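You operate a simulated robot arm through the tools that you are given. There is no shell and no other tool.

Carry out the task below with a simulated robot arm. There is one attempt and no reset: what you move stays moved.

JOB
Shut the guard, set the gap for the 22 mm panel and run it through.
Fine: stop the rollers after; it lies evenly coated on the exit table.

Only the result counts: the job must be done as asked and must still hold three seconds after the hand-in. Knocking over, shifting, dropping, spilling or breaking anything else fails it.

ROBOT AND FRAMES
A 7-joint arm with a two-finger parallel gripper, fixed in place. Base frame: the origin is on the floor under the middle of its stand, x ahead of it, y to its left, z up. Units: mm, degrees, N and s.
With the tool pointing down near the work surface it reaches from about 400 to 900 mm from the base axis. Its first joint turns from -143.0 to 143.0 degrees. Payload 3 kg.
The tool frame sits at the grasp point between the pads (the TCP): z along the fingers, y along the line on which they close. The tips reach 30 mm beyond it. Largest opening 94 mm; finger width 28, thickness 10; the body of the gripper, 50 by 96 mm, starts 55 mm behind the TCP.
Orientation is told as [roll, pitch, yaw] about the base's x, y, z axes, in that order, counted from this pose: with the fingers straight down and closing along the base's y, the tool's x points along the base's -x, its y along +y and its z along -z.

CONTROLS
- The arm moves only by the tool apply_moves. Its arguments are lists of equal length, an entry for each row: "travel": the shift along the tool's x, y, z in mm, a list of three; "turn": the turn, a rotation vector about the tool's x, y, z in degrees, a list of three; "gripper": the opening, from 0 (shut) to 1 (fully open). In form: {"travel": [[tx, ty, tz], ...], "turn": [[rx, ry, rz], ...], "gripper": [gripper, ...]}. A call has 1 to 20 rows; each row shifts and turns the commanded pose from where the row before left it, along the tool's axes as they then stand. Rows are played at 5 a second. More than 50 mm and 8.6 degrees between two rows, or a gripper value outside its range, and nothing of the call is played. A pose out of reach is approached as far as the arm can. The call stops where the force on the tool passes 90 N (or 10 N more than at its start, if that is more) or the arm is blocked; 0.2 s more then pass. Each finger travels about 72 mm/s and halts on what it meets, pressing with about 34 N; the grip force reading is that of the motor and also rises with nothing between the fingers. The clock runs only during rows and for 0.2 s after the last one: add rows that do not move to give the fingers time. It gives the time, the measured TCP pose, the force on the tool (base axes), the opening and the grip force at its end, in the units of the frame above (readings bear some noise), with the torque about the TCP (base axes, N m) and any sound that the robot's microphone picked up, and new pictures: "show" is both (left out), scene, wrist or none.
- Cameras (640 x 400 px; columns grow to the right, rows downward): "scene" is fixed at [48.7, 647.8, 1437.9]; the picture's right is [-0.30, -0.96, 0.00], its down [-0.61, 0.19, -0.77] and it looks along [0.73, -0.23, -0.64] (base axes); focal length 241 px, centre (320, 200). "wrist" rides on the gripper at [76, 14, -102] in the tool frame; the picture's right is [-0.18, 0.98, 0.00], its down [-0.75, -0.14, -0.64] and it looks along [-0.63, -0.12, 0.77] (tool axes); focal length 243 px, centre (320, 200). There is no depth. A picture from a camera that has moved, and an enlarged one, comes with that camera's place and axes in the base frame and with its lens.
- close_up(camera, box): a new picture of the part [left, top, right, bottom] of that camera's present view, enlarged. No time passes.
- close_job(): hands the job in; it is judged then, once.

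Nothing tells you positions but the pictures and the camera data. Unless the task says otherwise, let go and move clear before handing in.

The tools are called after "Emit:" by a JSON object that holds its "fn" and its "kwargs". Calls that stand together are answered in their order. apply_moves: Moves the arm, as the interface text tells. Its arguments: {"type":"object","properties":{"travel":{"type":"array","items":{"type":"array","items":{"type":"number"}}},"turn":{"type":"array","items":{"type":"array","items":{"type":"number"}}},"gripper":{"type":"array","items":{"type":"number"}},"show":{"type":"string","enum":["both","scene","wrist","none"]}},"required":["travel","turn","gripper"]} The other tools are called the same way: close_up (camera, box) takes an enlarged picture of a part of a camera's view; close_job () hands the job in.

At the start:

```text
clock: 0.0
tcp_pos: [347.5, 284.9, 1282.2]
tcp_rot: [0.0, -0.1, 0.0]
force: [0.3, -0.8, 0.5]
moment: [0.01, 0.04, 0.01]
gripper_width: 94.0
gripper_force: 0.2
```

scene: 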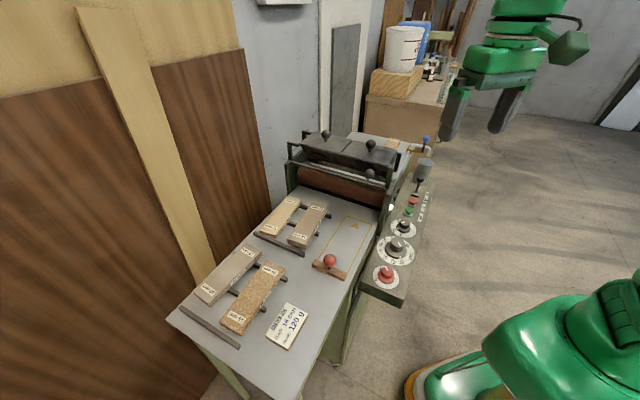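
wrist: 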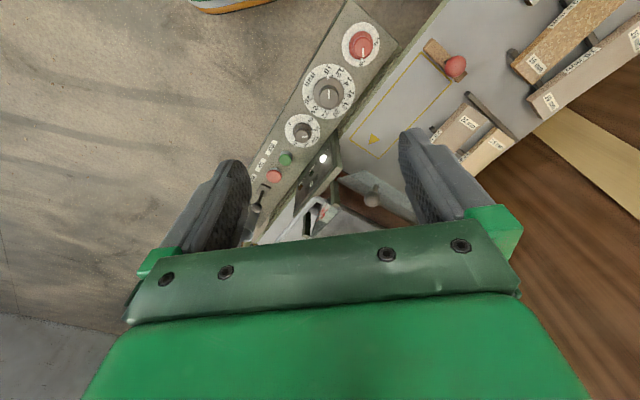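

I see a roller coating machine with a guard on top, a control panel with dials and buttons, and four labelled panels on the infeed table. I'll take enlarged views to read the labels and controls before moving.

Emit:
{"fn": "close_up", "kwargs": {"camera": "scene", "box": [340, 120, 450, 310]}}

Emit:
{"fn": "close_up", "kwargs": {"camera": "scene", "box": [160, 180, 350, 360]}}

Emit:
{"fn": "close_up", "kwargs": {"camera": "scene", "box": [270, 110, 450, 220]}}

Emit:
{"fn": "close_up", "kwargs": {"camera": "wrist", "box": [240, 0, 410, 240]}}

Emit:
{"fn": "close_up", "kwargs": {"camera": "scene", "box": [250, 0, 460, 130]}}

Emit:
{"fn": "close_up", "kwargs": {"camera": "scene", "box": [255, 295, 315, 350]}}

```text
2.11 times, centred on (395, 215) of scene
camera zoom: at [48.7, 647.8, 1437.9], right [-0.3, -0.96, 0.0], down [-0.61, 0.19, -0.77], along [0.73, -0.23, -0.64], focal length 507 px, centre (162, 168)
```

zoom: 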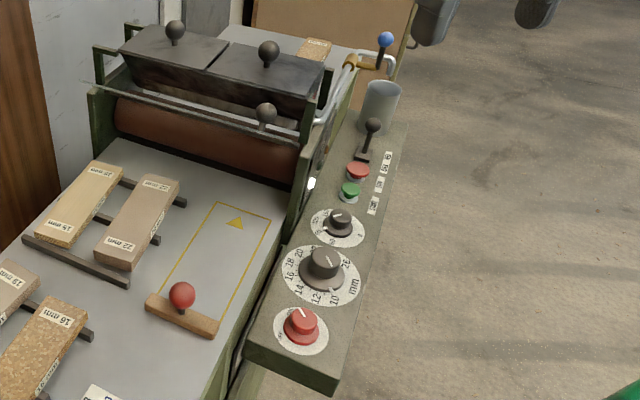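

```text
2.22 times, centred on (255, 270) of scene
camera zoom: at [48.7, 647.8, 1437.9], right [-0.3, -0.96, 0.0], down [-0.61, 0.19, -0.77], along [0.73, -0.23, -0.64], focal length 535 px, centre (464, 44)
```

zoom: 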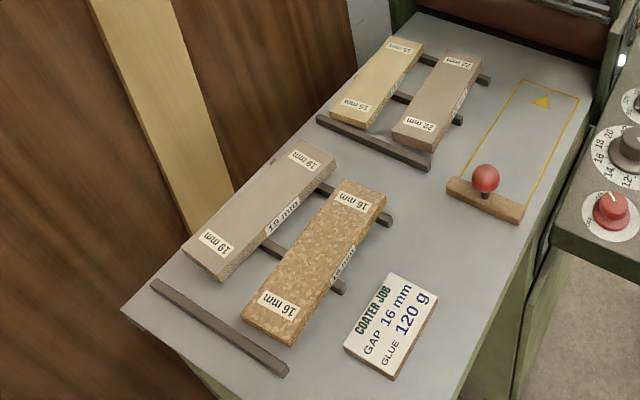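

```text
3.56 times, centred on (360, 165) of scene
camera zoom: at [48.7, 647.8, 1437.9], right [-0.3, -0.96, 0.0], down [-0.61, 0.19, -0.77], along [0.73, -0.23, -0.64], focal length 856 px, centre (178, 324)
```

zoom: 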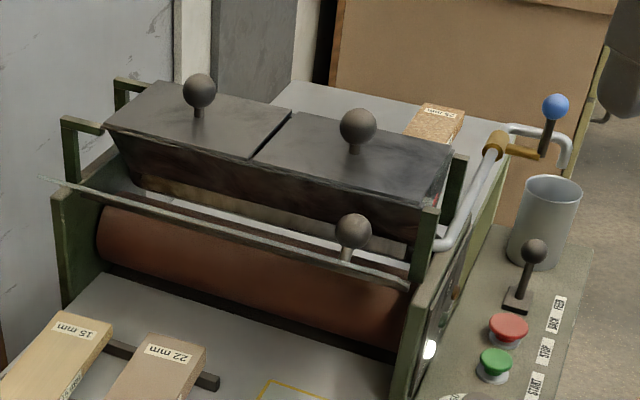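

```text
1.67 times, centred on (325, 120) of wrist
camera zoom: at [270.6, 300.1, 1384.0], right [0.18, 0.98, 0.0], down [0.75, -0.14, 0.64], along [0.63, -0.12, -0.77], focal length 404 px, centre (312, 333)
```

zoom: 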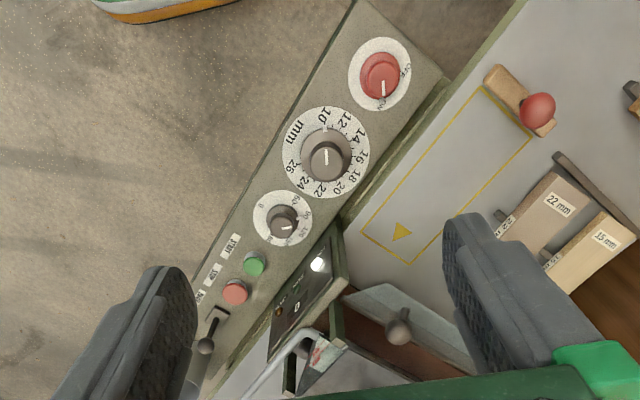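

```text
3.05 times, centred on (355, 65) of scene
camera zoom: at [48.7, 647.8, 1437.9], right [-0.3, -0.96, 0.0], down [-0.61, 0.19, -0.77], along [0.73, -0.23, -0.64], focal length 734 px, centre (213, 611)
```

zoom: 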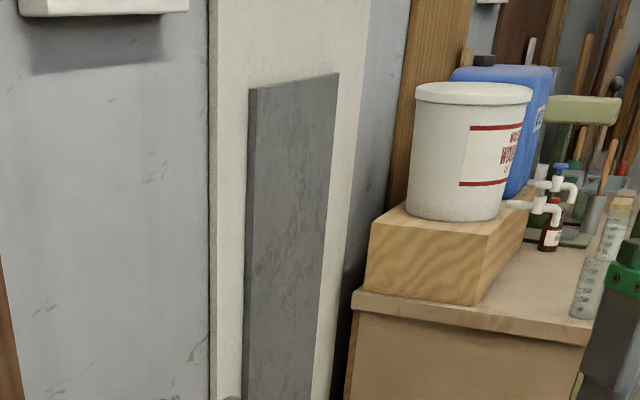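

```text
7.27 times, centred on (285, 322) of scene
camera zoom: at [48.7, 647.8, 1437.9], right [-0.3, -0.96, 0.0], down [-0.61, 0.19, -0.77], along [0.73, -0.23, -0.64], focal length 1751 px, centre (574, -691)
```

zoom: 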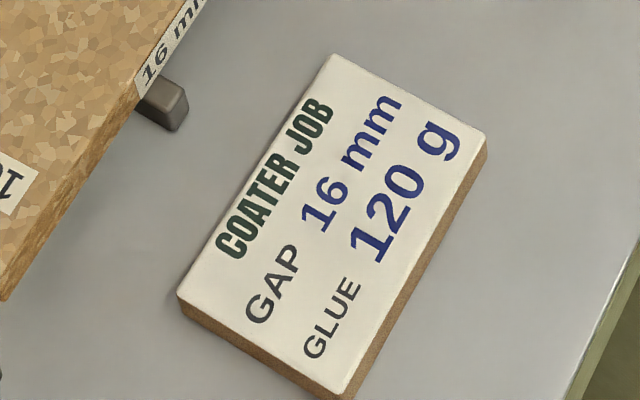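

The job card says 16 mm, but I was asked for the 22 mm panel, so I'll treat the card with caution. I'll look closer at the dials, the display and the guard.

Emit:
{"fn": "close_up", "kwargs": {"camera": "scene", "box": [370, 210, 425, 295]}}

Emit:
{"fn": "close_up", "kwargs": {"camera": "scene", "box": [375, 130, 445, 225]}}

Emit:
{"fn": "close_up", "kwargs": {"camera": "wrist", "box": [280, 100, 340, 160]}}

Emit:
{"fn": "close_up", "kwargs": {"camera": "wrist", "box": [250, 140, 420, 240]}}

Emit:
{"fn": "close_up", "kwargs": {"camera": "wrist", "box": [300, 20, 390, 120]}}

Emit:
{"fn": "close_up", "kwargs": {"camera": "scene", "box": [340, 125, 410, 200]}}

```text
4.71 times, centred on (398, 252) of scene
camera zoom: at [48.7, 647.8, 1437.9], right [-0.3, -0.96, 0.0], down [-0.61, 0.19, -0.77], along [0.73, -0.23, -0.64], focal length 1133 px, centre (-45, -47)
```

zoom: 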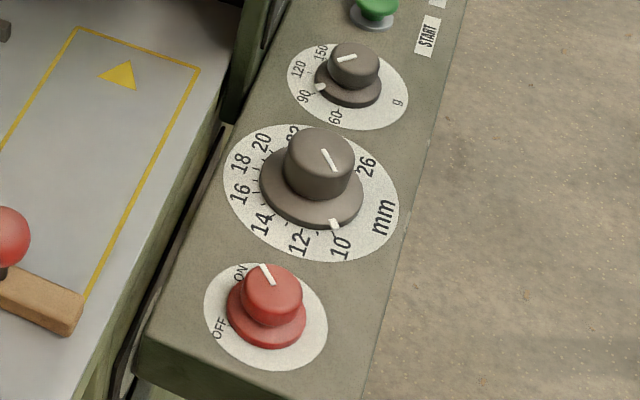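

```text
4.21 times, centred on (410, 178) of scene
camera zoom: at [48.7, 647.8, 1437.9], right [-0.3, -0.96, 0.0], down [-0.61, 0.19, -0.77], along [0.73, -0.23, -0.64], focal length 1014 px, centre (-59, 295)
```

zoom: 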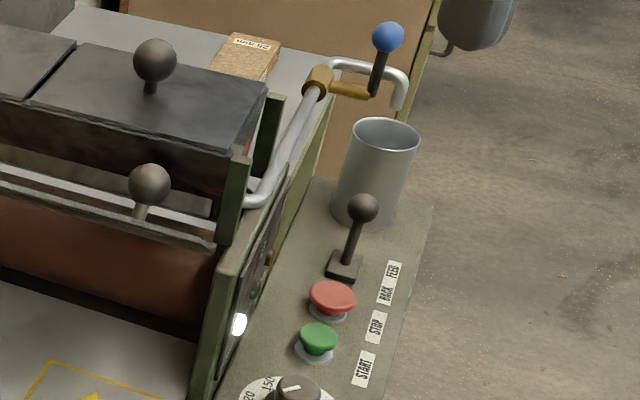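

```text
6.67 times, centred on (310, 130) of wrist
camera zoom: at [270.6, 300.1, 1384.0], right [0.18, 0.98, 0.0], down [0.75, -0.14, 0.64], along [0.63, -0.12, -0.77], focal length 1618 px, centre (387, 667)
```

zoom: 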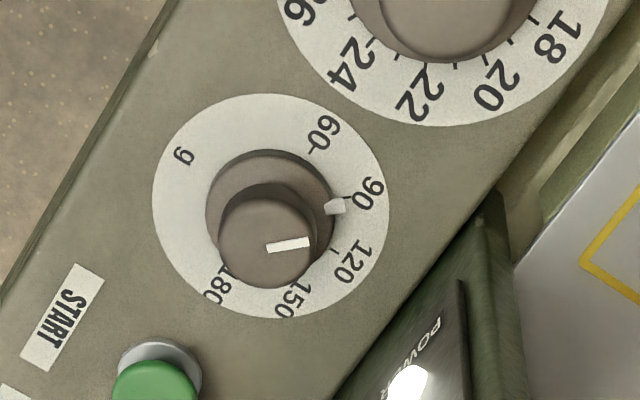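

```text
3.76 times, centred on (335, 190) of wrist
camera zoom: at [270.6, 300.1, 1384.0], right [0.18, 0.98, 0.0], down [0.75, -0.14, 0.64], along [0.63, -0.12, -0.77], focal length 913 px, centre (264, 238)
```

zoom: 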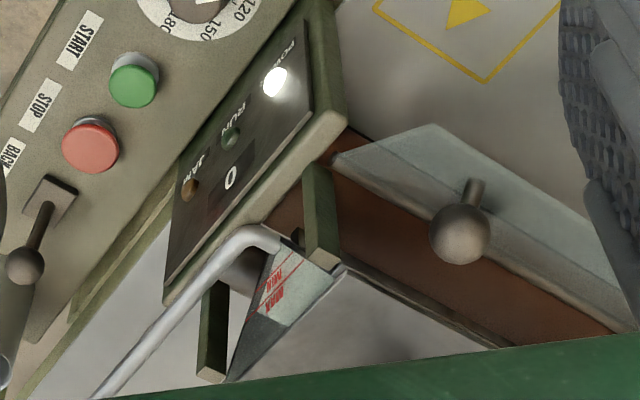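

```text
4.00 times, centred on (345, 70) of wrist
camera zoom: at [270.6, 300.1, 1384.0], right [0.18, 0.98, 0.0], down [0.75, -0.14, 0.64], along [0.63, -0.12, -0.77], focal length 970 px, centre (220, 720)
```

zoom: 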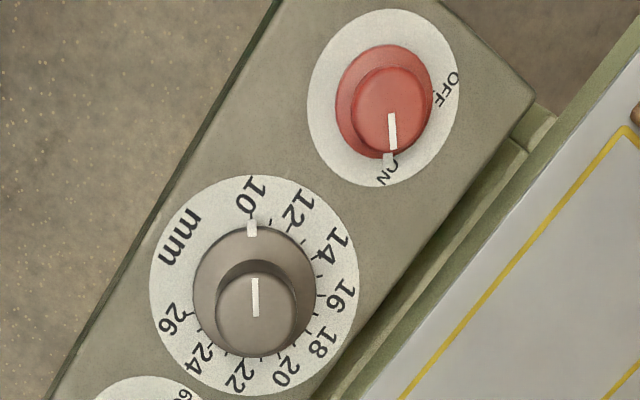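

```text
5.33 times, centred on (375, 162) of scene
camera zoom: at [48.7, 647.8, 1437.9], right [-0.3, -0.96, 0.0], down [-0.61, 0.19, -0.77], along [0.73, -0.23, -0.64], focal length 1284 px, centre (27, 400)
```

zoom: 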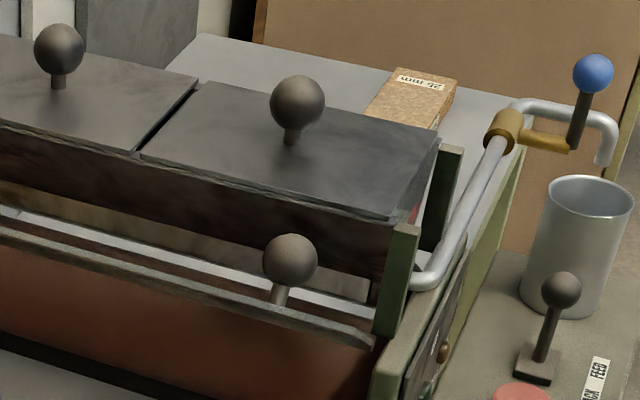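

The power knob is on, the gap dial reads about 10, the glue dial about 90, and the guard looks raised. The machine's feed direction is at -45° to the base's x axis. I'll turn the tool to line up with the machine and look again.

Emit:
{"fn": "apply_moves", "kwargs": {"travel": [[0, 0, 0], [0, 0, 0], [0, 0, 0], [0, 0, 0], [0, 0, 0], [0, 0, 0], [0, 0, 0]], "turn": [[0, 0, 7.5], [0, 0, 7.5], [0, 0, 7.5], [0, 0, 7.5], [0, 0, 7.5], [0, 0, 7.5], [0, 0, 0]], "gripper": [1, 1, 1, 1, 1, 1, 1]}}

```text
clock: 1.6
tcp_pos: [350.6, 280.7, 1303.9]
tcp_rot: [3.7, 10.9, -44.2]
force: [0.5, 0.8, 0.4]
moment: [-0.03, -0.01, 0.01]
gripper_width: 94.2
gripper_force: 0.1
camera wrist: at [315.5, 324.4, 1420.5], right [0.82, 0.57, 0.03], down [0.49, -0.73, 0.48], along [0.29, -0.38, -0.88], focal length 243 px, centre (320, 200)
```

scene: 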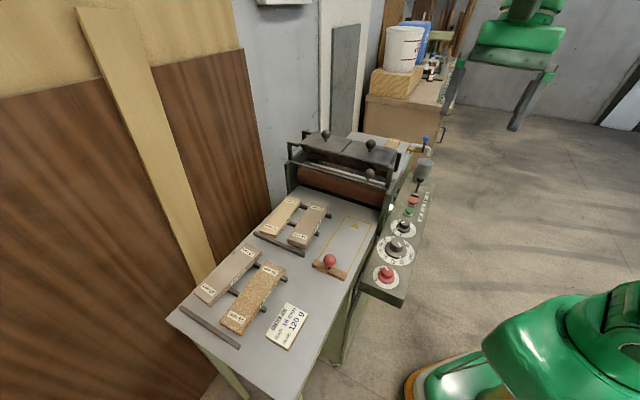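
wrist: 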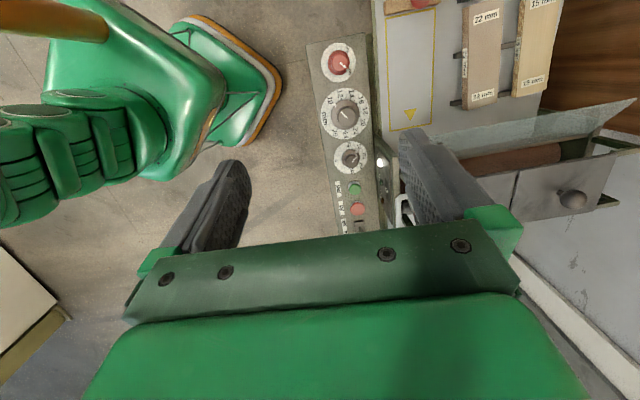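

The requested turn was out of reach at that height, so the tool is slightly tilted. I'll come down and over toward the infeed side for a closer look at the guard and hopper.

Emit:
{"fn": "apply_moves", "kwargs": {"travel": [[20, 10, 40], [20, 10, 40], [20, 10, 40], [20, 10, 20], [0, 0, 0]], "turn": [[0, 0, 0], [0, 0, 0], [0, 0, 0], [0, 0, 0], [0, 0, 0]], "gripper": [1, 1, 1, 1, 1]}}

```text
clock: 2.1
tcp_pos: [335.0, 315.9, 1277.1]
tcp_rot: [6.4, 17.6, -42.9]
force: [-0.5, 0.4, 0.6]
moment: [0.0, 0.01, 0.02]
gripper_width: 93.9
gripper_force: 0.0
stopped in row 2: the arm was blocked; the commanded pose is now the measured one
camera wrist: at [306.4, 346.3, 1398.7], right [0.82, 0.57, 0.05], down [0.52, -0.77, 0.36], along [0.25, -0.27, -0.93], focal length 243 px, centre (320, 200)
```

scene: 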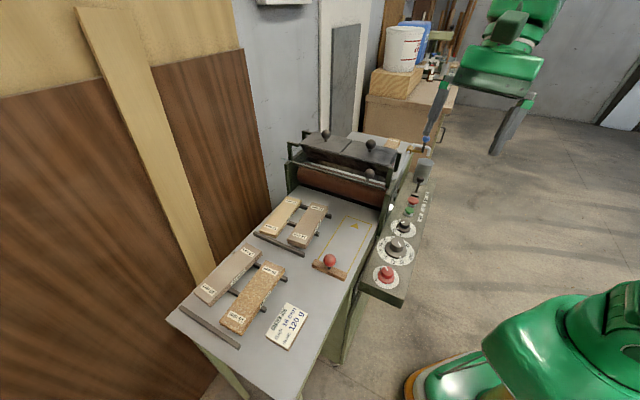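
wrist: 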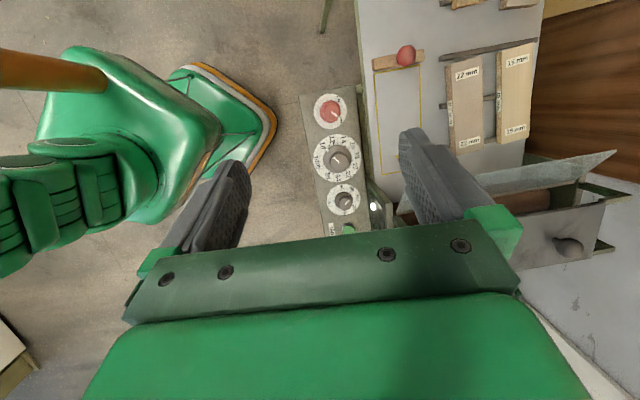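

The arm was blocked close in and high, probably by a joint limit. I'll move outward and down over the infeed table, then straighten the tool.

Emit:
{"fn": "apply_moves", "kwargs": {"travel": [[0, 30, 15], [0, 30, 20], [0, 30, 25], [0, 30, 25], [0, 20, 25], [0, 0, 0]], "turn": [[0, 0, 0], [0, 0, 0], [2, -4, 0], [2, -5, 1], [2, -7, 1], [0, -2, 0]], "gripper": [1, 1, 1, 1, 1, 1]}}

```text
clock: 3.5
tcp_pos: [422.9, 438.1, 1182.4]
tcp_rot: [-0.3, -1.0, -45.8]
force: [-0.4, 0.2, 0.4]
moment: [0.01, 0.0, 0.04]
gripper_width: 93.9
gripper_force: 0.0
camera wrist: at [377.7, 505.4, 1283.2], right [0.83, 0.55, 0.0], down [0.42, -0.63, 0.65], along [0.36, -0.55, -0.76], focal length 243 px, centre (320, 200)
```

scene: 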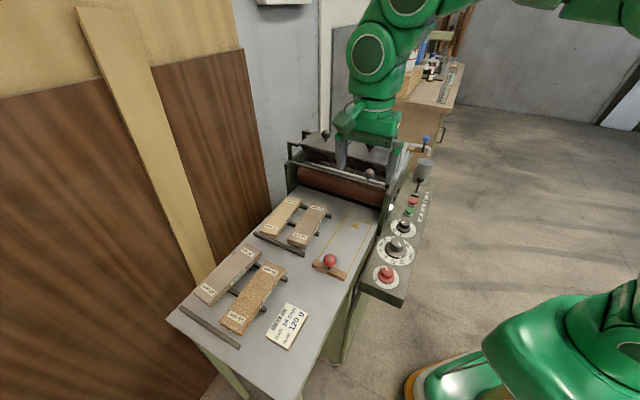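
wrist: 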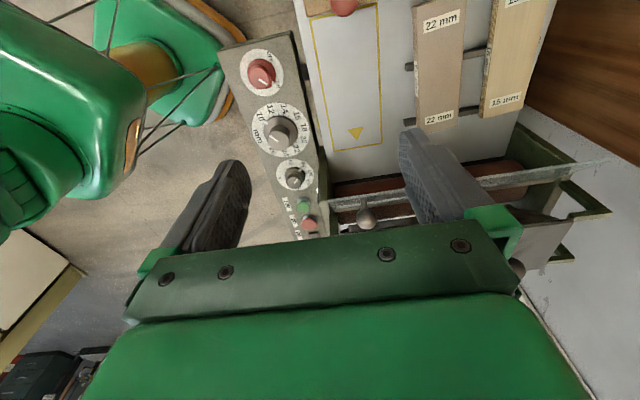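

Emit:
{"fn": "close_up", "kwargs": {"camera": "wrist", "box": [310, 120, 620, 290]}}

Emit:
{"fn": "close_up", "kwargs": {"camera": "wrist", "box": [220, 30, 340, 240]}}

Emit:
{"fn": "close_up", "kwargs": {"camera": "wrist", "box": [300, 0, 560, 160]}}

```text
2.06 times, centred on (465, 205) of wrist
camera zoom: at [377.7, 505.4, 1283.2], right [0.83, 0.55, 0.0], down [0.42, -0.63, 0.65], along [0.36, -0.55, -0.76], focal length 501 px, centre (21, 190)
```

zoom: 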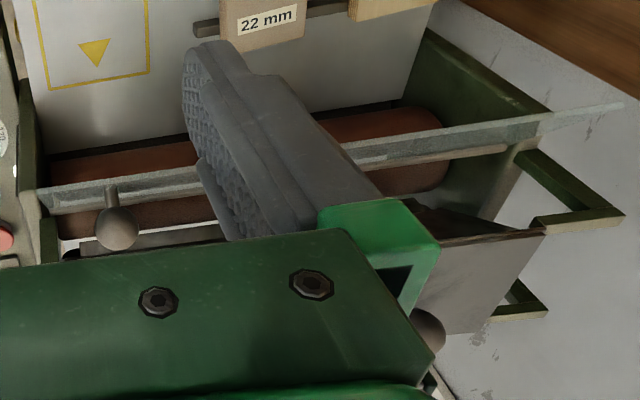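

```text
1.90 times, centred on (280, 135) of wrist
camera zoom: at [377.7, 505.4, 1283.2], right [0.83, 0.55, 0.0], down [0.42, -0.63, 0.65], along [0.36, -0.55, -0.76], focal length 462 px, centre (396, 324)
```

zoom: 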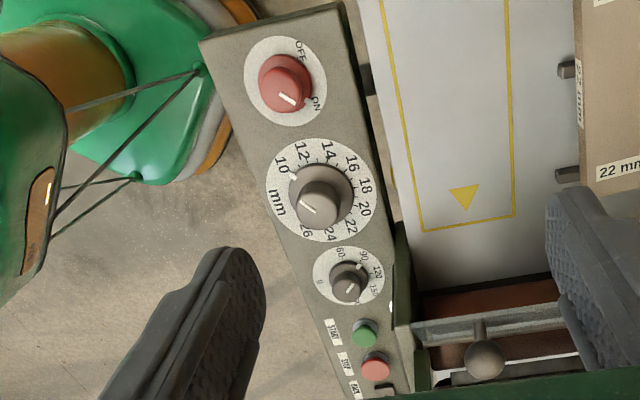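

```text
2.46 times, centred on (430, 80) of wrist
camera zoom: at [377.7, 505.4, 1283.2], right [0.83, 0.55, 0.0], down [0.42, -0.63, 0.65], along [0.36, -0.55, -0.76], focal length 597 px, centre (49, 495)
```

zoom: 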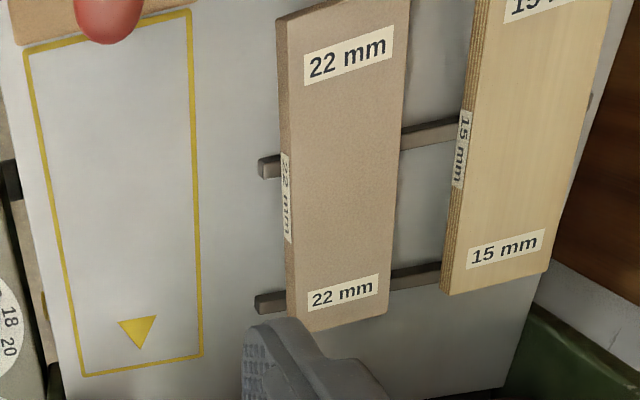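

The 22 mm panel is confirmed on its top and side labels. The guard plate is tilted up at about f=110–172 mm along the feed axis and z=1006–1061. Before touching anything I'll go around for an oblique view of the guard hinge, the display and the hopper sight glass.

Emit:
{"fn": "apply_moves", "kwargs": {"travel": [[0, 0, 0], [0, 0, 0], [0, 0, 0], [0, 0, 0], [0, 0, 0], [0, 0, 0], [18, -37, 15], [18, -37, 15], [18, -37, 15], [18, -37, 15], [0, 0, 0]], "turn": [[0, 0, -7.6], [0, 0, -7.6], [0, 0, -7.6], [0, 0, -7.6], [0, 0, -7.6], [0, 0, -7.6], [0, 0, 0], [0, 0, 0], [0, 0, 0], [0, 0, 0], [0, 0, 0]], "gripper": [1, 1, 1, 1, 1, 1, 1, 1, 1, 1, 1]}}

```text
clock: 5.9
tcp_pos: [349.5, 287.5, 1118.0]
tcp_rot: [-0.9, 0.6, -0.4]
force: [0.4, -0.8, 0.0]
moment: [0.02, 0.0, 0.0]
gripper_width: 94.0
gripper_force: 0.0
camera wrist: at [274.0, 304.6, 1220.4], right [0.19, 0.98, -0.02], down [0.76, -0.14, 0.64], along [0.62, -0.13, -0.77], focal length 243 px, centre (320, 200)
```

scene: 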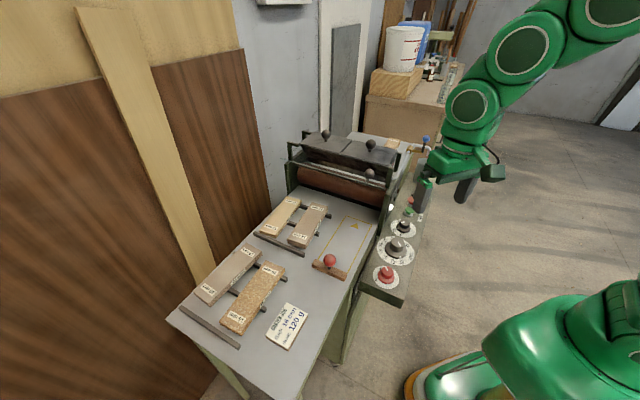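
wrist: 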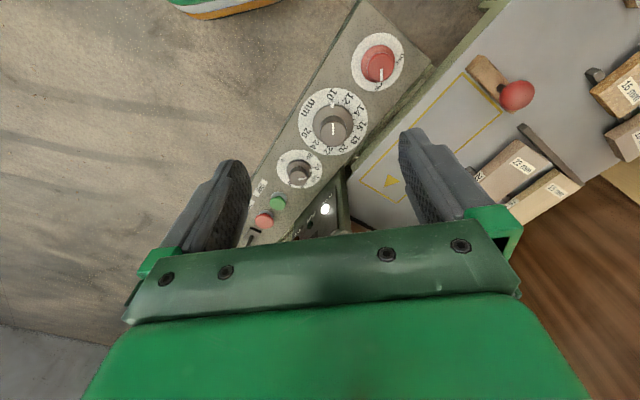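

Emit:
{"fn": "apply_moves", "kwargs": {"travel": [[-25, 0, -30], [-25, 0, -30], [0, 0, 0], [0, 0, 0], [0, 0, 0], [0, 0, 0], [0, 0, 0], [0, 0, 0]], "turn": [[0, 0, 0], [0, 0, 0], [0, -7, 0], [0, -7, 0], [0, -7, 0], [0, -7, 0], [0, -7, 0], [0, 0, 0]], "gripper": [1, 1, 1, 1, 1, 1, 1, 1], "show": "wrist"}}

```text
clock: 7.7
tcp_pos: [385.2, 327.2, 1082.6]
tcp_rot: [3.8, -15.2, -1.6]
force: [-0.8, 0.3, 0.1]
moment: [0.0, -0.03, -0.02]
gripper_width: 94.1
gripper_force: 0.0
stopped in row 8: the arm was blocked; the commanded pose is now the measured one
camera wrist: at [284.9, 337.7, 1161.8], right [0.19, 0.98, 0.11], down [0.56, -0.2, 0.81], along [0.81, -0.09, -0.58], focal length 243 px, centre (320, 200)
```

wrist: 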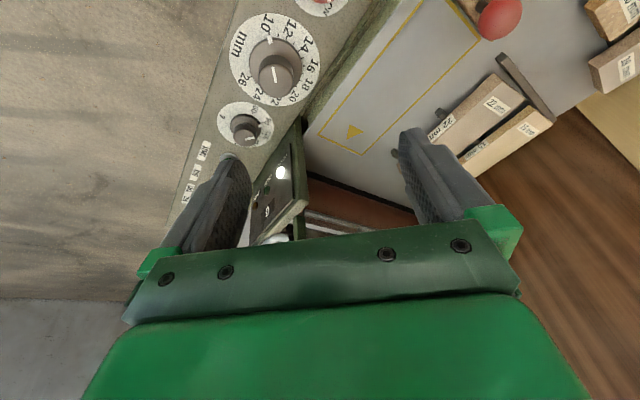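

That lean was blocked at this spot because it is too near the base. I'll straighten up and look along the feed direction from above the infeed side instead.

Emit:
{"fn": "apply_moves", "kwargs": {"travel": [[0, 0, -15], [0, 0, -15], [0, 0, 0], [0, 0, 0], [0, 0, 0], [0, 0, 0], [0, 0, 0], [0, 0, 0], [20, 35, -10], [20, 35, -10], [20, 35, -10], [11, 32, -7], [0, 0, 0]], "turn": [[2, 7.5, 0], [1.8, 7.7, 0], [0, 0, 7.3], [0, 0, 7.3], [0, 0, 7.2], [0, 0, 7.2], [0, 0, 7.2], [0, 0, 7.2], [0, 0, 0], [0, 0, 0], [0, 0, 0], [0, 0, 0], [0, 0, 0]], "gripper": [1, 1, 1, 1, 1, 1, 1, 1, 1, 1, 1, 1, 1], "show": "wrist"}}

```text
clock: 10.5
tcp_pos: [421.3, 476.3, 1157.7]
tcp_rot: [0.9, -1.0, -44.0]
force: [0.4, 0.3, 0.3]
moment: [-0.02, 0.0, 0.02]
gripper_width: 93.9
gripper_force: 0.1
camera wrist: at [373.2, 538.6, 1258.3], right [0.82, 0.58, 0.02], down [0.43, -0.63, 0.65], along [0.39, -0.52, -0.76], focal length 243 px, centre (320, 200)
```

wrist: 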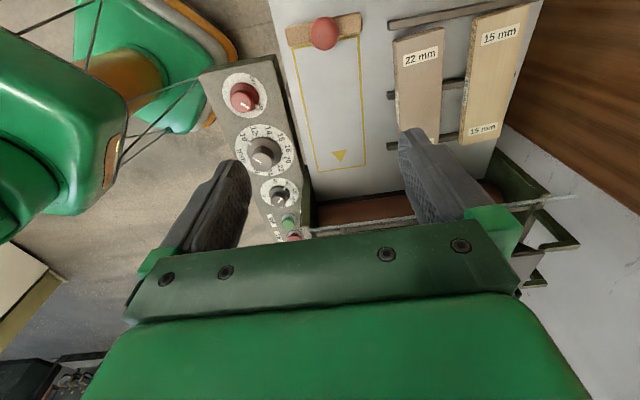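

Emit:
{"fn": "apply_moves", "kwargs": {"travel": [[0, 0, 0], [0, 0, 0], [0, 0, 0], [0, 0, 0], [0, 0, 0], [0, 0, 0]], "turn": [[0, -7, 0], [0, -7, 0], [0, -7, 0], [0, -7, 0], [0, -7, 0], [0, 0, 0]], "gripper": [1, 1, 1, 1, 1, 1]}}

```text
clock: 11.9
tcp_pos: [420.9, 475.2, 1157.2]
tcp_rot: [1.1, -36.0, -44.7]
force: [-0.1, -0.2, 0.0]
moment: [0.03, -0.02, -0.01]
gripper_width: 93.9
gripper_force: 0.1
camera wrist: at [341.7, 569.6, 1196.0], right [0.79, 0.6, 0.12], down [0.06, -0.27, 0.96], along [0.61, -0.75, -0.25], focal length 243 px, centre (320, 200)
```

scene: 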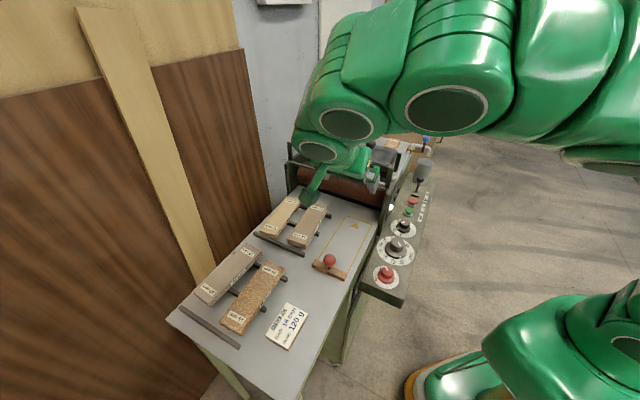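
wrist: 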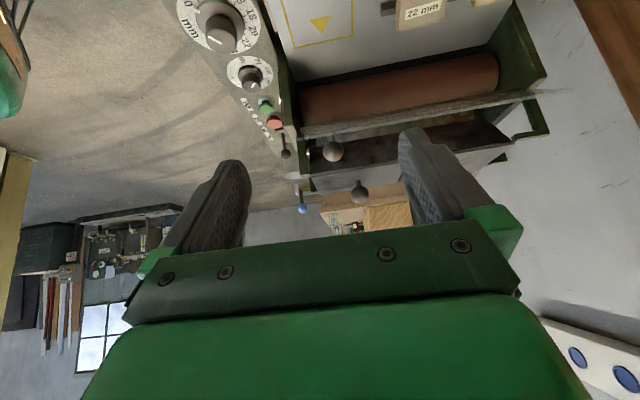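

Emit:
{"fn": "close_up", "kwargs": {"camera": "wrist", "box": [270, 40, 560, 230]}}

Emit:
{"fn": "close_up", "kwargs": {"camera": "wrist", "box": [230, 90, 350, 220]}}

Emit:
{"fn": "close_up", "kwargs": {"camera": "wrist", "box": [290, 160, 420, 240]}}

```text
2.11 times, centred on (415, 135) of wrist
camera zoom: at [341.7, 569.6, 1196.0], right [0.79, 0.6, 0.12], down [0.06, -0.27, 0.96], along [0.61, -0.75, -0.25], focal length 511 px, centre (120, 337)
```

zoom: 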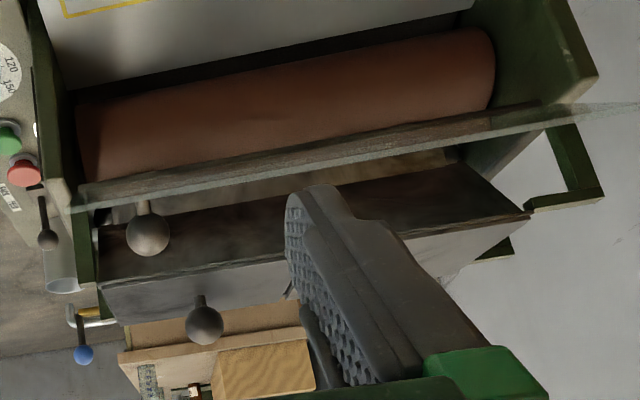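

```text
3.08 times, centred on (290, 155) of wrist
camera zoom: at [341.7, 569.6, 1196.0], right [0.79, 0.6, 0.12], down [0.06, -0.27, 0.96], along [0.61, -0.75, -0.25], focal length 746 px, centre (412, 338)
```

zoom: 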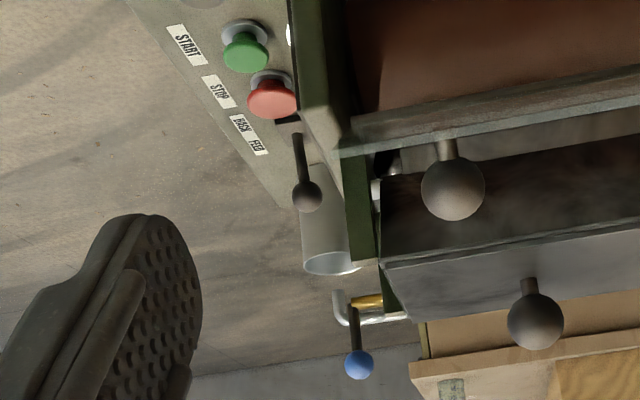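

```text
4.92 times, centred on (355, 200) of wrist
camera zoom: at [341.7, 569.6, 1196.0], right [0.79, 0.6, 0.12], down [0.06, -0.27, 0.96], along [0.61, -0.75, -0.25], focal length 1194 px, centre (148, 200)
```

zoom: 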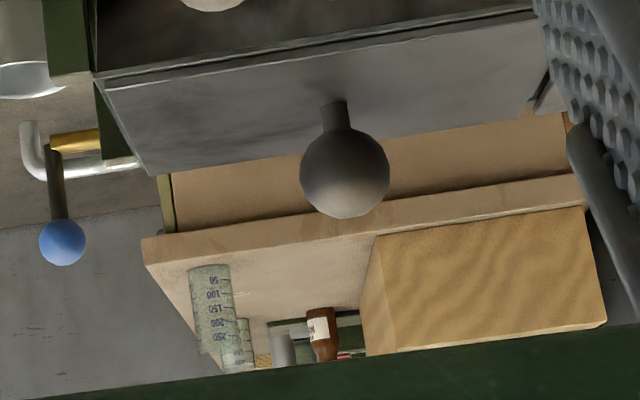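

In this upside-down view looking along the feed, the guard is a hinged clear plate standing up at an angle in front of the roller, with its knob at about l=638 across the machine. I'll close the fingers and put the tip above the plate's outer face.

Emit:
{"fn": "apply_moves", "kwargs": {"travel": [[0, 0, 0], [0, 0, 0], [-20.8, 16.2, 25.8], [-20.8, 16.2, 25.8], [-20.8, 16.2, 25.8], [-20.8, 16.2, 25.8], [-20.8, 16.2, 25.8], [0, 0, 0]], "turn": [[0, 0, 0], [0, 0, 0], [0, 0, 0], [0, 0, 0], [0, 0, 0], [0, 0, 0], [0, 0, 0], [0, 0, 0]], "gripper": [0, 0, 0, 0, 0, 0, 0, 0]}}

```text
clock: 13.7
tcp_pos: [591.9, 424.3, 1115.4]
tcp_rot: [1.2, -35.9, -44.8]
force: [-0.7, 0.4, 0.3]
moment: [0.0, -0.01, 0.02]
gripper_width: 0.1
gripper_force: 32.8
camera wrist: at [513.8, 518.8, 1154.3], right [0.79, 0.6, 0.12], down [0.06, -0.27, 0.96], along [0.61, -0.75, -0.25], focal length 243 px, centre (320, 200)
```

scene: 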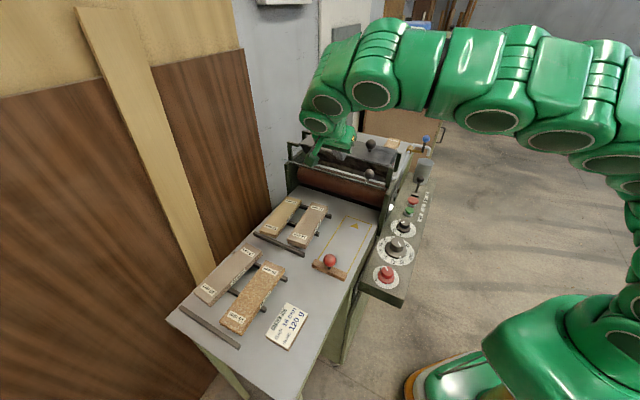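
wrist: 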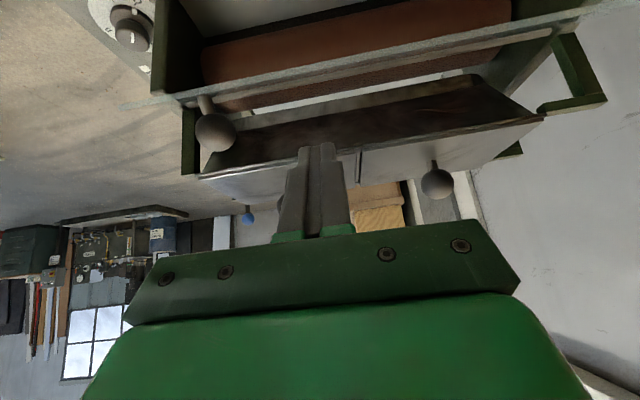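

Emit:
{"fn": "close_up", "kwargs": {"camera": "wrist", "box": [140, 0, 620, 240]}}

Emit:
{"fn": "close_up", "kwargs": {"camera": "scene", "box": [280, 110, 410, 210]}}

```text
1.33 times, centred on (380, 120) of wrist
camera zoom: at [513.8, 518.8, 1154.3], right [0.79, 0.6, 0.12], down [0.06, -0.27, 0.96], along [0.61, -0.75, -0.25], focal length 324 px, centre (240, 307)
```

zoom: 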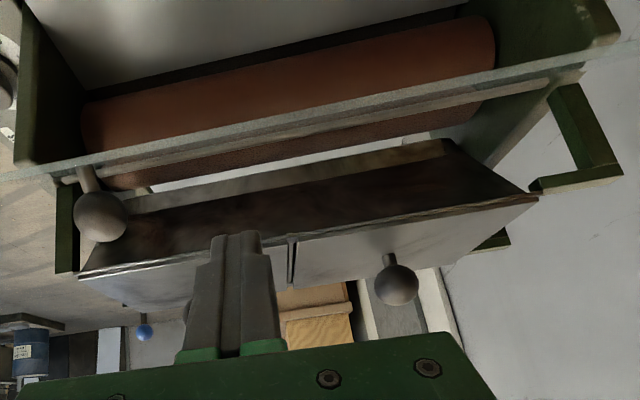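

```text
4.00 times, centred on (345, 160) of scene
camera zoom: at [48.7, 647.8, 1437.9], right [-0.3, -0.96, 0.0], down [-0.61, 0.19, -0.77], along [0.73, -0.23, -0.64], focal length 963 px, centre (220, 360)
```

zoom: 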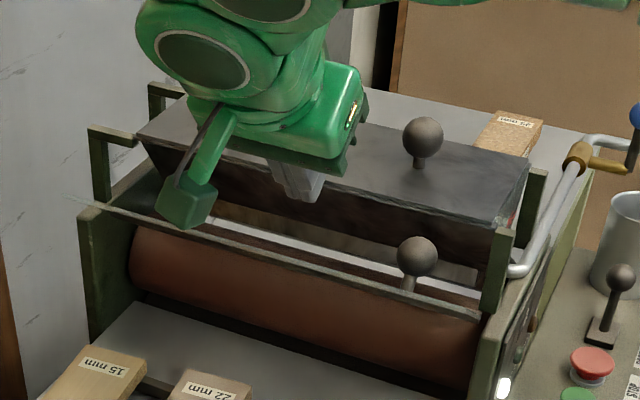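

The plate's free edge sits near f≈119, z≈1040 and its hinge line near f≈197, z≈978. The tip is above the plate, so I'll press down on the outer face gently.

Emit:
{"fn": "apply_moves", "kwargs": {"travel": [[10.1, 0, 17.4], [10.1, 0, 17.4], [10.1, 0, 17.4], [10.1, 0, 17.4], [10.1, 0, 17.4], [0, 0, 0]], "turn": [[0, 0, 0], [0, 0, 0], [0, 0, 0], [0, 0, 0], [0, 0, 0], [0, 0, 0]], "gripper": [0, 0, 0, 0, 0, 0]}}

```text
clock: 15.1
tcp_pos: [599.8, 417.7, 1016.6]
tcp_rot: [1.1, -35.9, -44.6]
force: [-0.5, 0.1, 0.6]
moment: [0.01, 0.01, 0.0]
gripper_width: 0.1
gripper_force: 32.8
camera wrist: at [521.5, 512.6, 1055.7], right [0.79, 0.6, 0.12], down [0.06, -0.27, 0.96], along [0.61, -0.75, -0.25], focal length 243 px, centre (320, 200)
```

scene: 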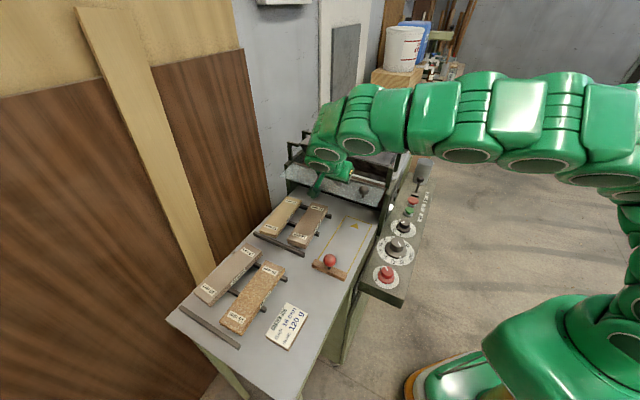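
wrist: 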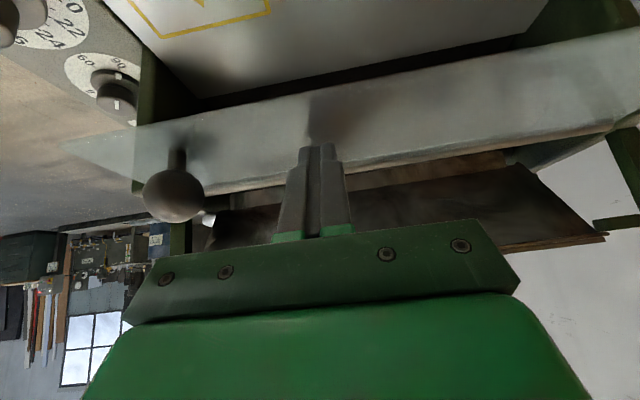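

Emit:
{"fn": "close_up", "kwargs": {"camera": "scene", "box": [270, 120, 410, 230]}}

Emit:
{"fn": "close_up", "kwargs": {"camera": "wrist", "box": [60, 0, 640, 240]}}

```text
3.64 times, centred on (340, 175) of scene
camera zoom: at [48.7, 647.8, 1437.9], right [-0.3, -0.96, 0.0], down [-0.61, 0.19, -0.77], along [0.73, -0.23, -0.64], focal length 876 px, centre (247, 291)
```

zoom: 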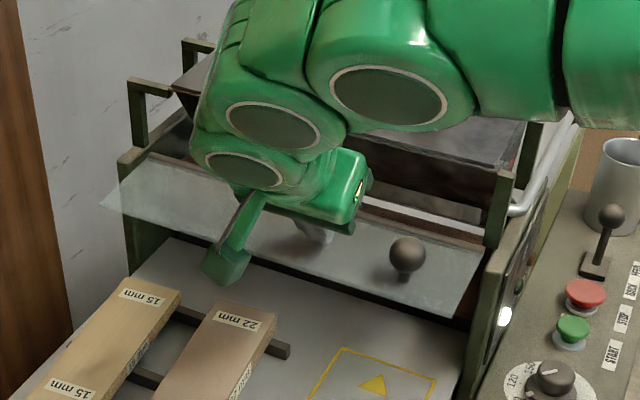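

```text
1.10 times, centred on (350, 120) of wrist
camera zoom: at [521.5, 512.6, 1055.7], right [0.79, 0.6, 0.12], down [0.06, -0.27, 0.96], along [0.61, -0.75, -0.25], focal length 268 px, centre (287, 288)
```

zoom: 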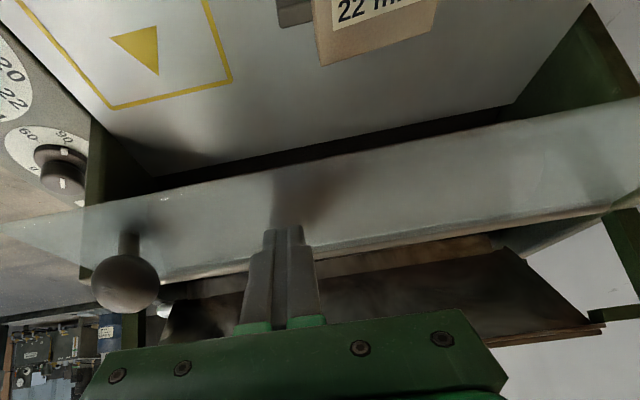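

The guard follows the push easily and holds where it is left, now slightly past horizontal. I'll continue downward.

Emit:
{"fn": "apply_moves", "kwargs": {"travel": [[11.2, 0, 15.4], [11.2, 0, 15.4], [11.2, 0, 15.4], [3.1, 0, 16.2], [3.1, 0, 16.2], [0, 0, 0]], "turn": [[0, 0, 0], [0, 0, 0], [0, 0, 0], [0, 0, 0], [0, 0, 0], [0, 0, 0]], "gripper": [0, 0, 0, 0, 0, 0]}}

Emit:
{"fn": "close_up", "kwargs": {"camera": "scene", "box": [270, 120, 410, 230]}}

```text
clock: 16.3
tcp_pos: [607.5, 424.8, 935.6]
tcp_rot: [2.2, -35.8, -44.1]
force: [-14.1, 13.7, 11.5]
moment: [-0.03, -0.03, -0.01]
gripper_width: 0.1
gripper_force: 32.5
stopped in row 6: the force on the tool passed its limit at 248 N (the readings are from after the stop); the commanded pose is now the measured one
camera wrist: at [525.5, 517.2, 974.2], right [0.78, 0.62, 0.14], down [0.06, -0.29, 0.96], along [0.63, -0.73, -0.26], focal length 243 px, centre (320, 200)
```

scene: 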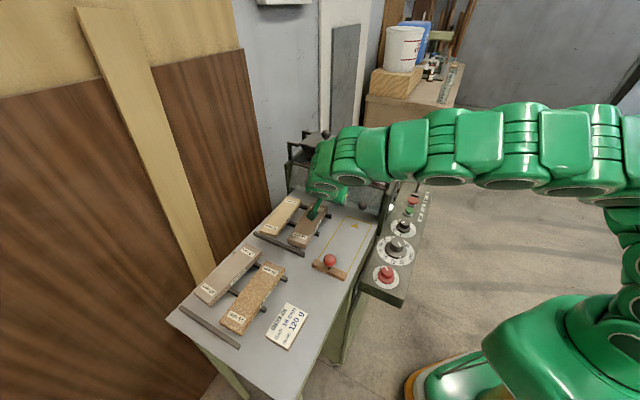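
wrist: 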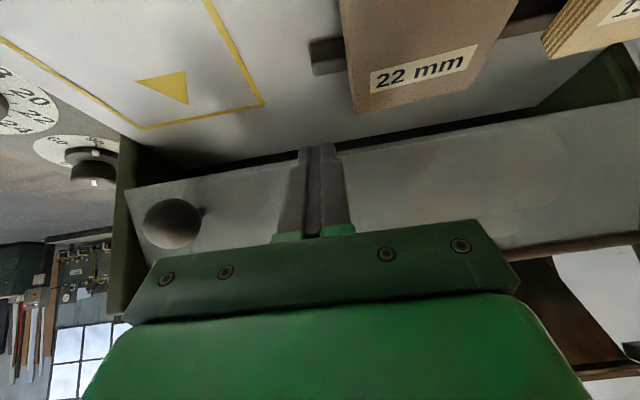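

```text
3.64 times, centred on (340, 175) of scene
camera zoom: at [48.7, 647.8, 1437.9], right [-0.3, -0.96, 0.0], down [-0.61, 0.19, -0.77], along [0.73, -0.23, -0.64], focal length 876 px, centre (247, 291)
```

zoom: 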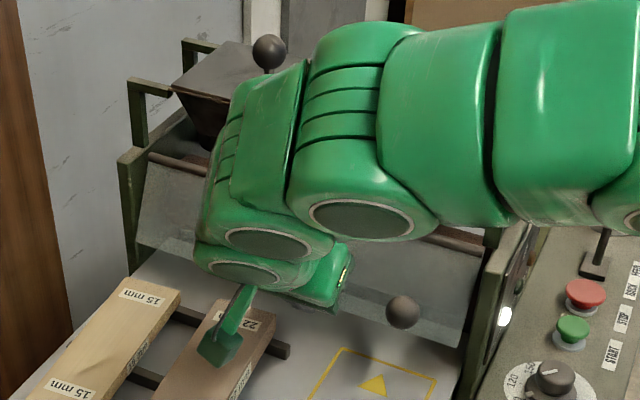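

The guard met its stop hard, peaking at 248 N, and now hangs slanted in front of the roller. I'll back off and check that it stays shut and nothing else moved.

Emit:
{"fn": "apply_moves", "kwargs": {"travel": [[10, 0, -20], [20.6, 0, -39.7], [10, 0, -45], [10, 0, -45], [0, 0, 0]], "turn": [[0, 0, 0], [0, 0, 0], [0, 0, 0], [0, 0, 0], [0, 0, 0]], "gripper": [0, 0, 0, 0, 0]}}

Emit:
{"fn": "close_up", "kwargs": {"camera": "scene", "box": [270, 120, 410, 230]}}

Emit:
{"fn": "close_up", "kwargs": {"camera": "wrist", "box": [200, 0, 620, 240]}}

```text
clock: 17.5
tcp_pos: [509.1, 509.2, 1025.7]
tcp_rot: [2.1, -35.7, -44.3]
force: [-0.1, -0.6, -0.1]
moment: [-0.02, 0.03, 0.01]
gripper_width: 0.0
gripper_force: 33.0
camera wrist: at [428.6, 600.3, 1064.8], right [0.78, 0.62, 0.14], down [0.06, -0.29, 0.96], along [0.63, -0.73, -0.26], focal length 243 px, centre (320, 200)
```

scene: 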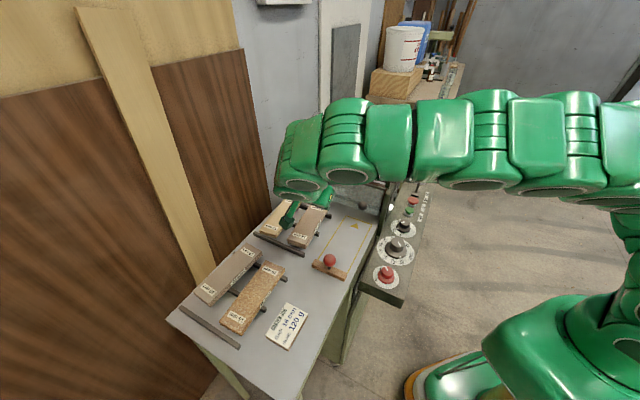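
wrist: 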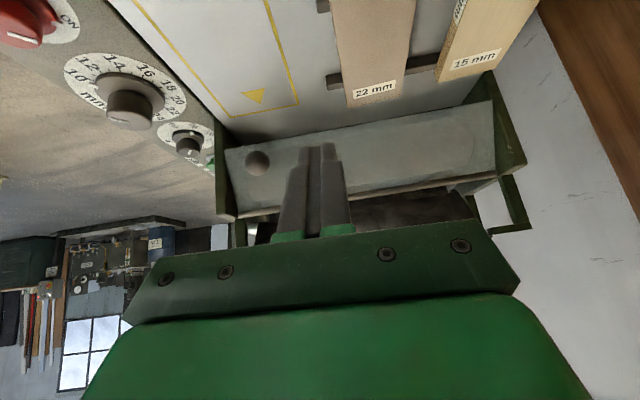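

```text
3.64 times, centred on (340, 175) of scene
camera zoom: at [48.7, 647.8, 1437.9], right [-0.3, -0.96, 0.0], down [-0.61, 0.19, -0.77], along [0.73, -0.23, -0.64], focal length 876 px, centre (247, 291)
```

zoom: 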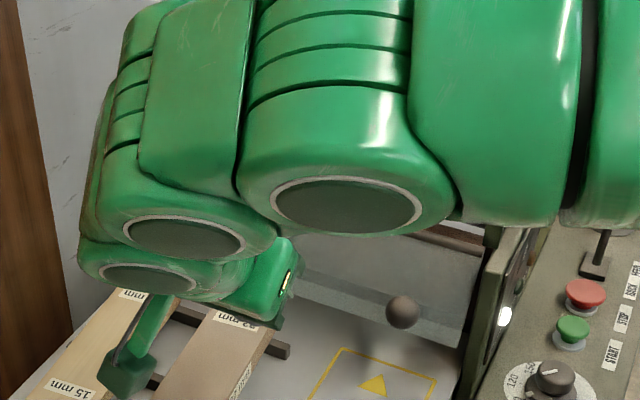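

```text
1.52 times, centred on (410, 120) of wrist
camera zoom: at [428.6, 600.3, 1064.8], right [0.78, 0.62, 0.14], down [0.06, -0.29, 0.96], along [0.63, -0.73, -0.26], focal length 370 px, centre (183, 322)
```

zoom: 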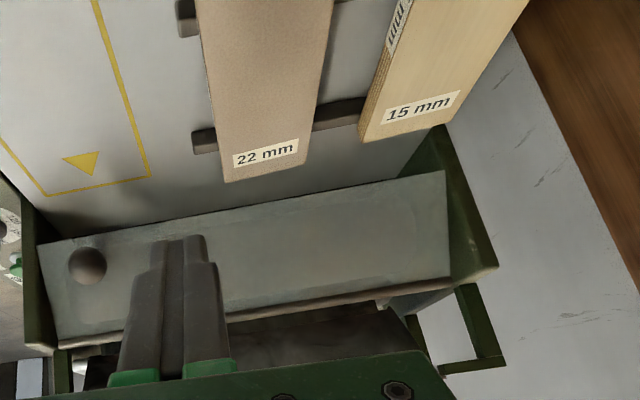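

The guard is down between the side frames and stays there, and the panels look undisturbed. Next I'll straighten the tool and hover above the gap dial to measure its scale.

Emit:
{"fn": "apply_moves", "kwargs": {"travel": [[0, 0, 0], [0, 0, 0], [0, 0, 0], [0, 0, 0], [0, 0, 0], [0, 0, 0], [-16, -36, 0], [-16, -36, 0], [-16, -36, 0], [-16, -36, 0], [-17, -36, 0], [-17, -36, 0], [0, 0, 0]], "turn": [[0, 7.2, 0], [0, 7.2, 0], [0, 7.1, 0], [0, 7.1, 0], [0, 7.1, 0], [2.1, 0, 0.7], [0, 0, 0], [0, 0, 0], [0, 0, 0], [0, 0, 0], [0, 0, 0], [0, 0, 0], [0, 0, 0]], "gripper": [0, 0, 0, 0, 0, 0, 1, 1, 1, 1, 1, 1, 1]}}

Emit:
{"fn": "close_up", "kwargs": {"camera": "wrist", "box": [240, 60, 400, 180]}}

Emit:
{"fn": "close_up", "kwargs": {"camera": "scene", "box": [270, 120, 410, 230]}}

```text
clock: 20.3
tcp_pos: [432.0, 282.1, 1026.6]
tcp_rot: [-0.5, 0.0, -43.6]
force: [0.3, -0.3, -0.1]
moment: [-0.03, -0.02, 0.01]
gripper_width: 94.0
gripper_force: 0.1
camera wrist: at [386.7, 346.0, 1128.5], right [0.81, 0.58, -0.01], down [0.45, -0.62, 0.64], along [0.37, -0.52, -0.77], focal length 243 px, centre (320, 200)
```

scene: 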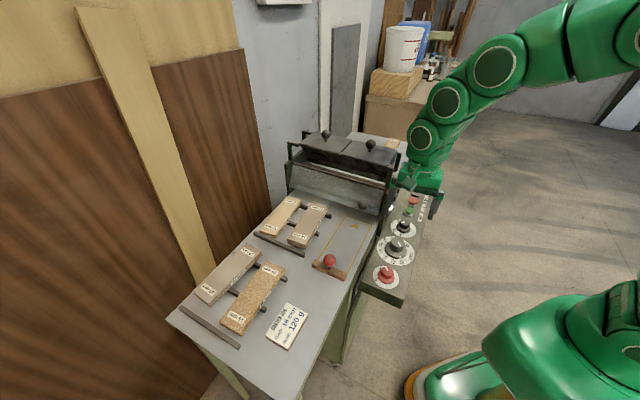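
wrist: 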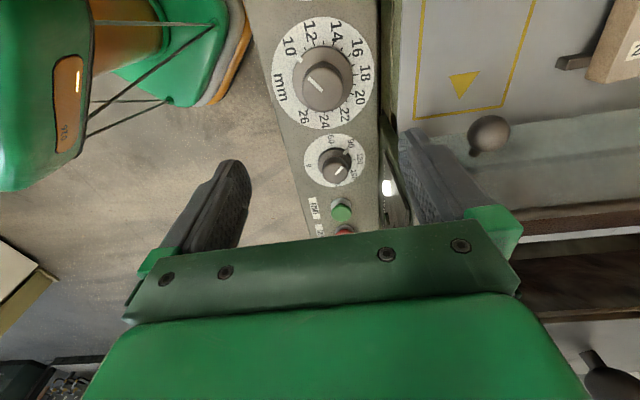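

```text
3.33 times, centred on (320, 120) of wrist
camera zoom: at [386.7, 346.0, 1128.5], right [0.81, 0.58, -0.01], down [0.45, -0.62, 0.64], along [0.37, -0.52, -0.77], focal length 809 px, centre (320, 467)
```

zoom: 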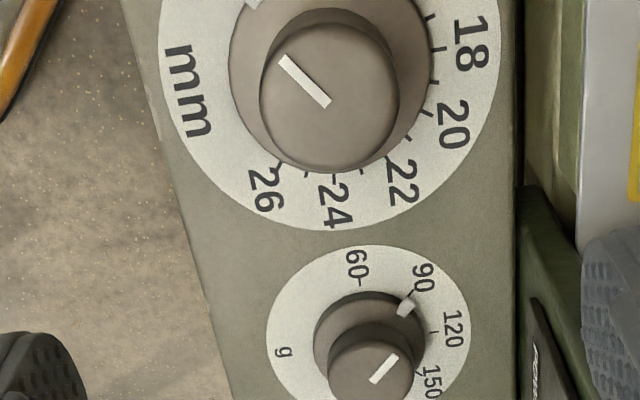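

```text
3.64 times, centred on (340, 175) of scene
camera zoom: at [48.7, 647.8, 1437.9], right [-0.3, -0.96, 0.0], down [-0.61, 0.19, -0.77], along [0.73, -0.23, -0.64], focal length 876 px, centre (247, 291)
```

zoom: 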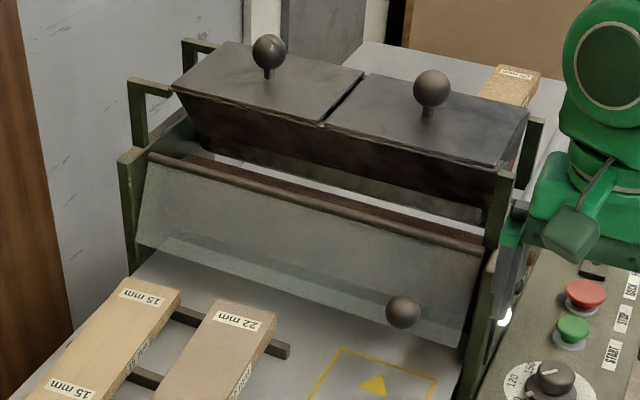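

Emit:
{"fn": "close_up", "kwargs": {"camera": "wrist", "box": [250, 10, 400, 140]}}

```text
3.08 times, centred on (325, 75) of wrist
camera zoom: at [386.7, 346.0, 1128.5], right [0.81, 0.58, -0.01], down [0.45, -0.62, 0.64], along [0.37, -0.52, -0.77], focal length 746 px, centre (305, 585)
```

zoom: 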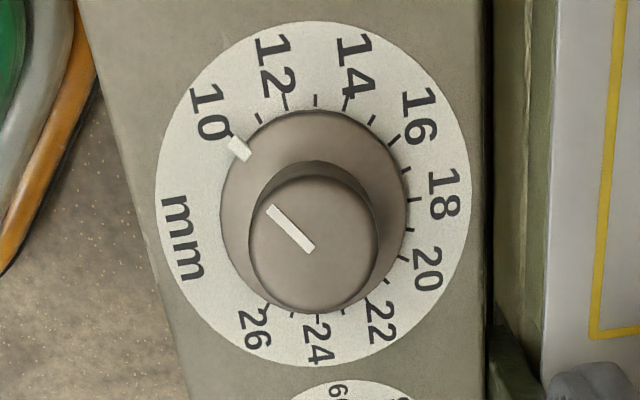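

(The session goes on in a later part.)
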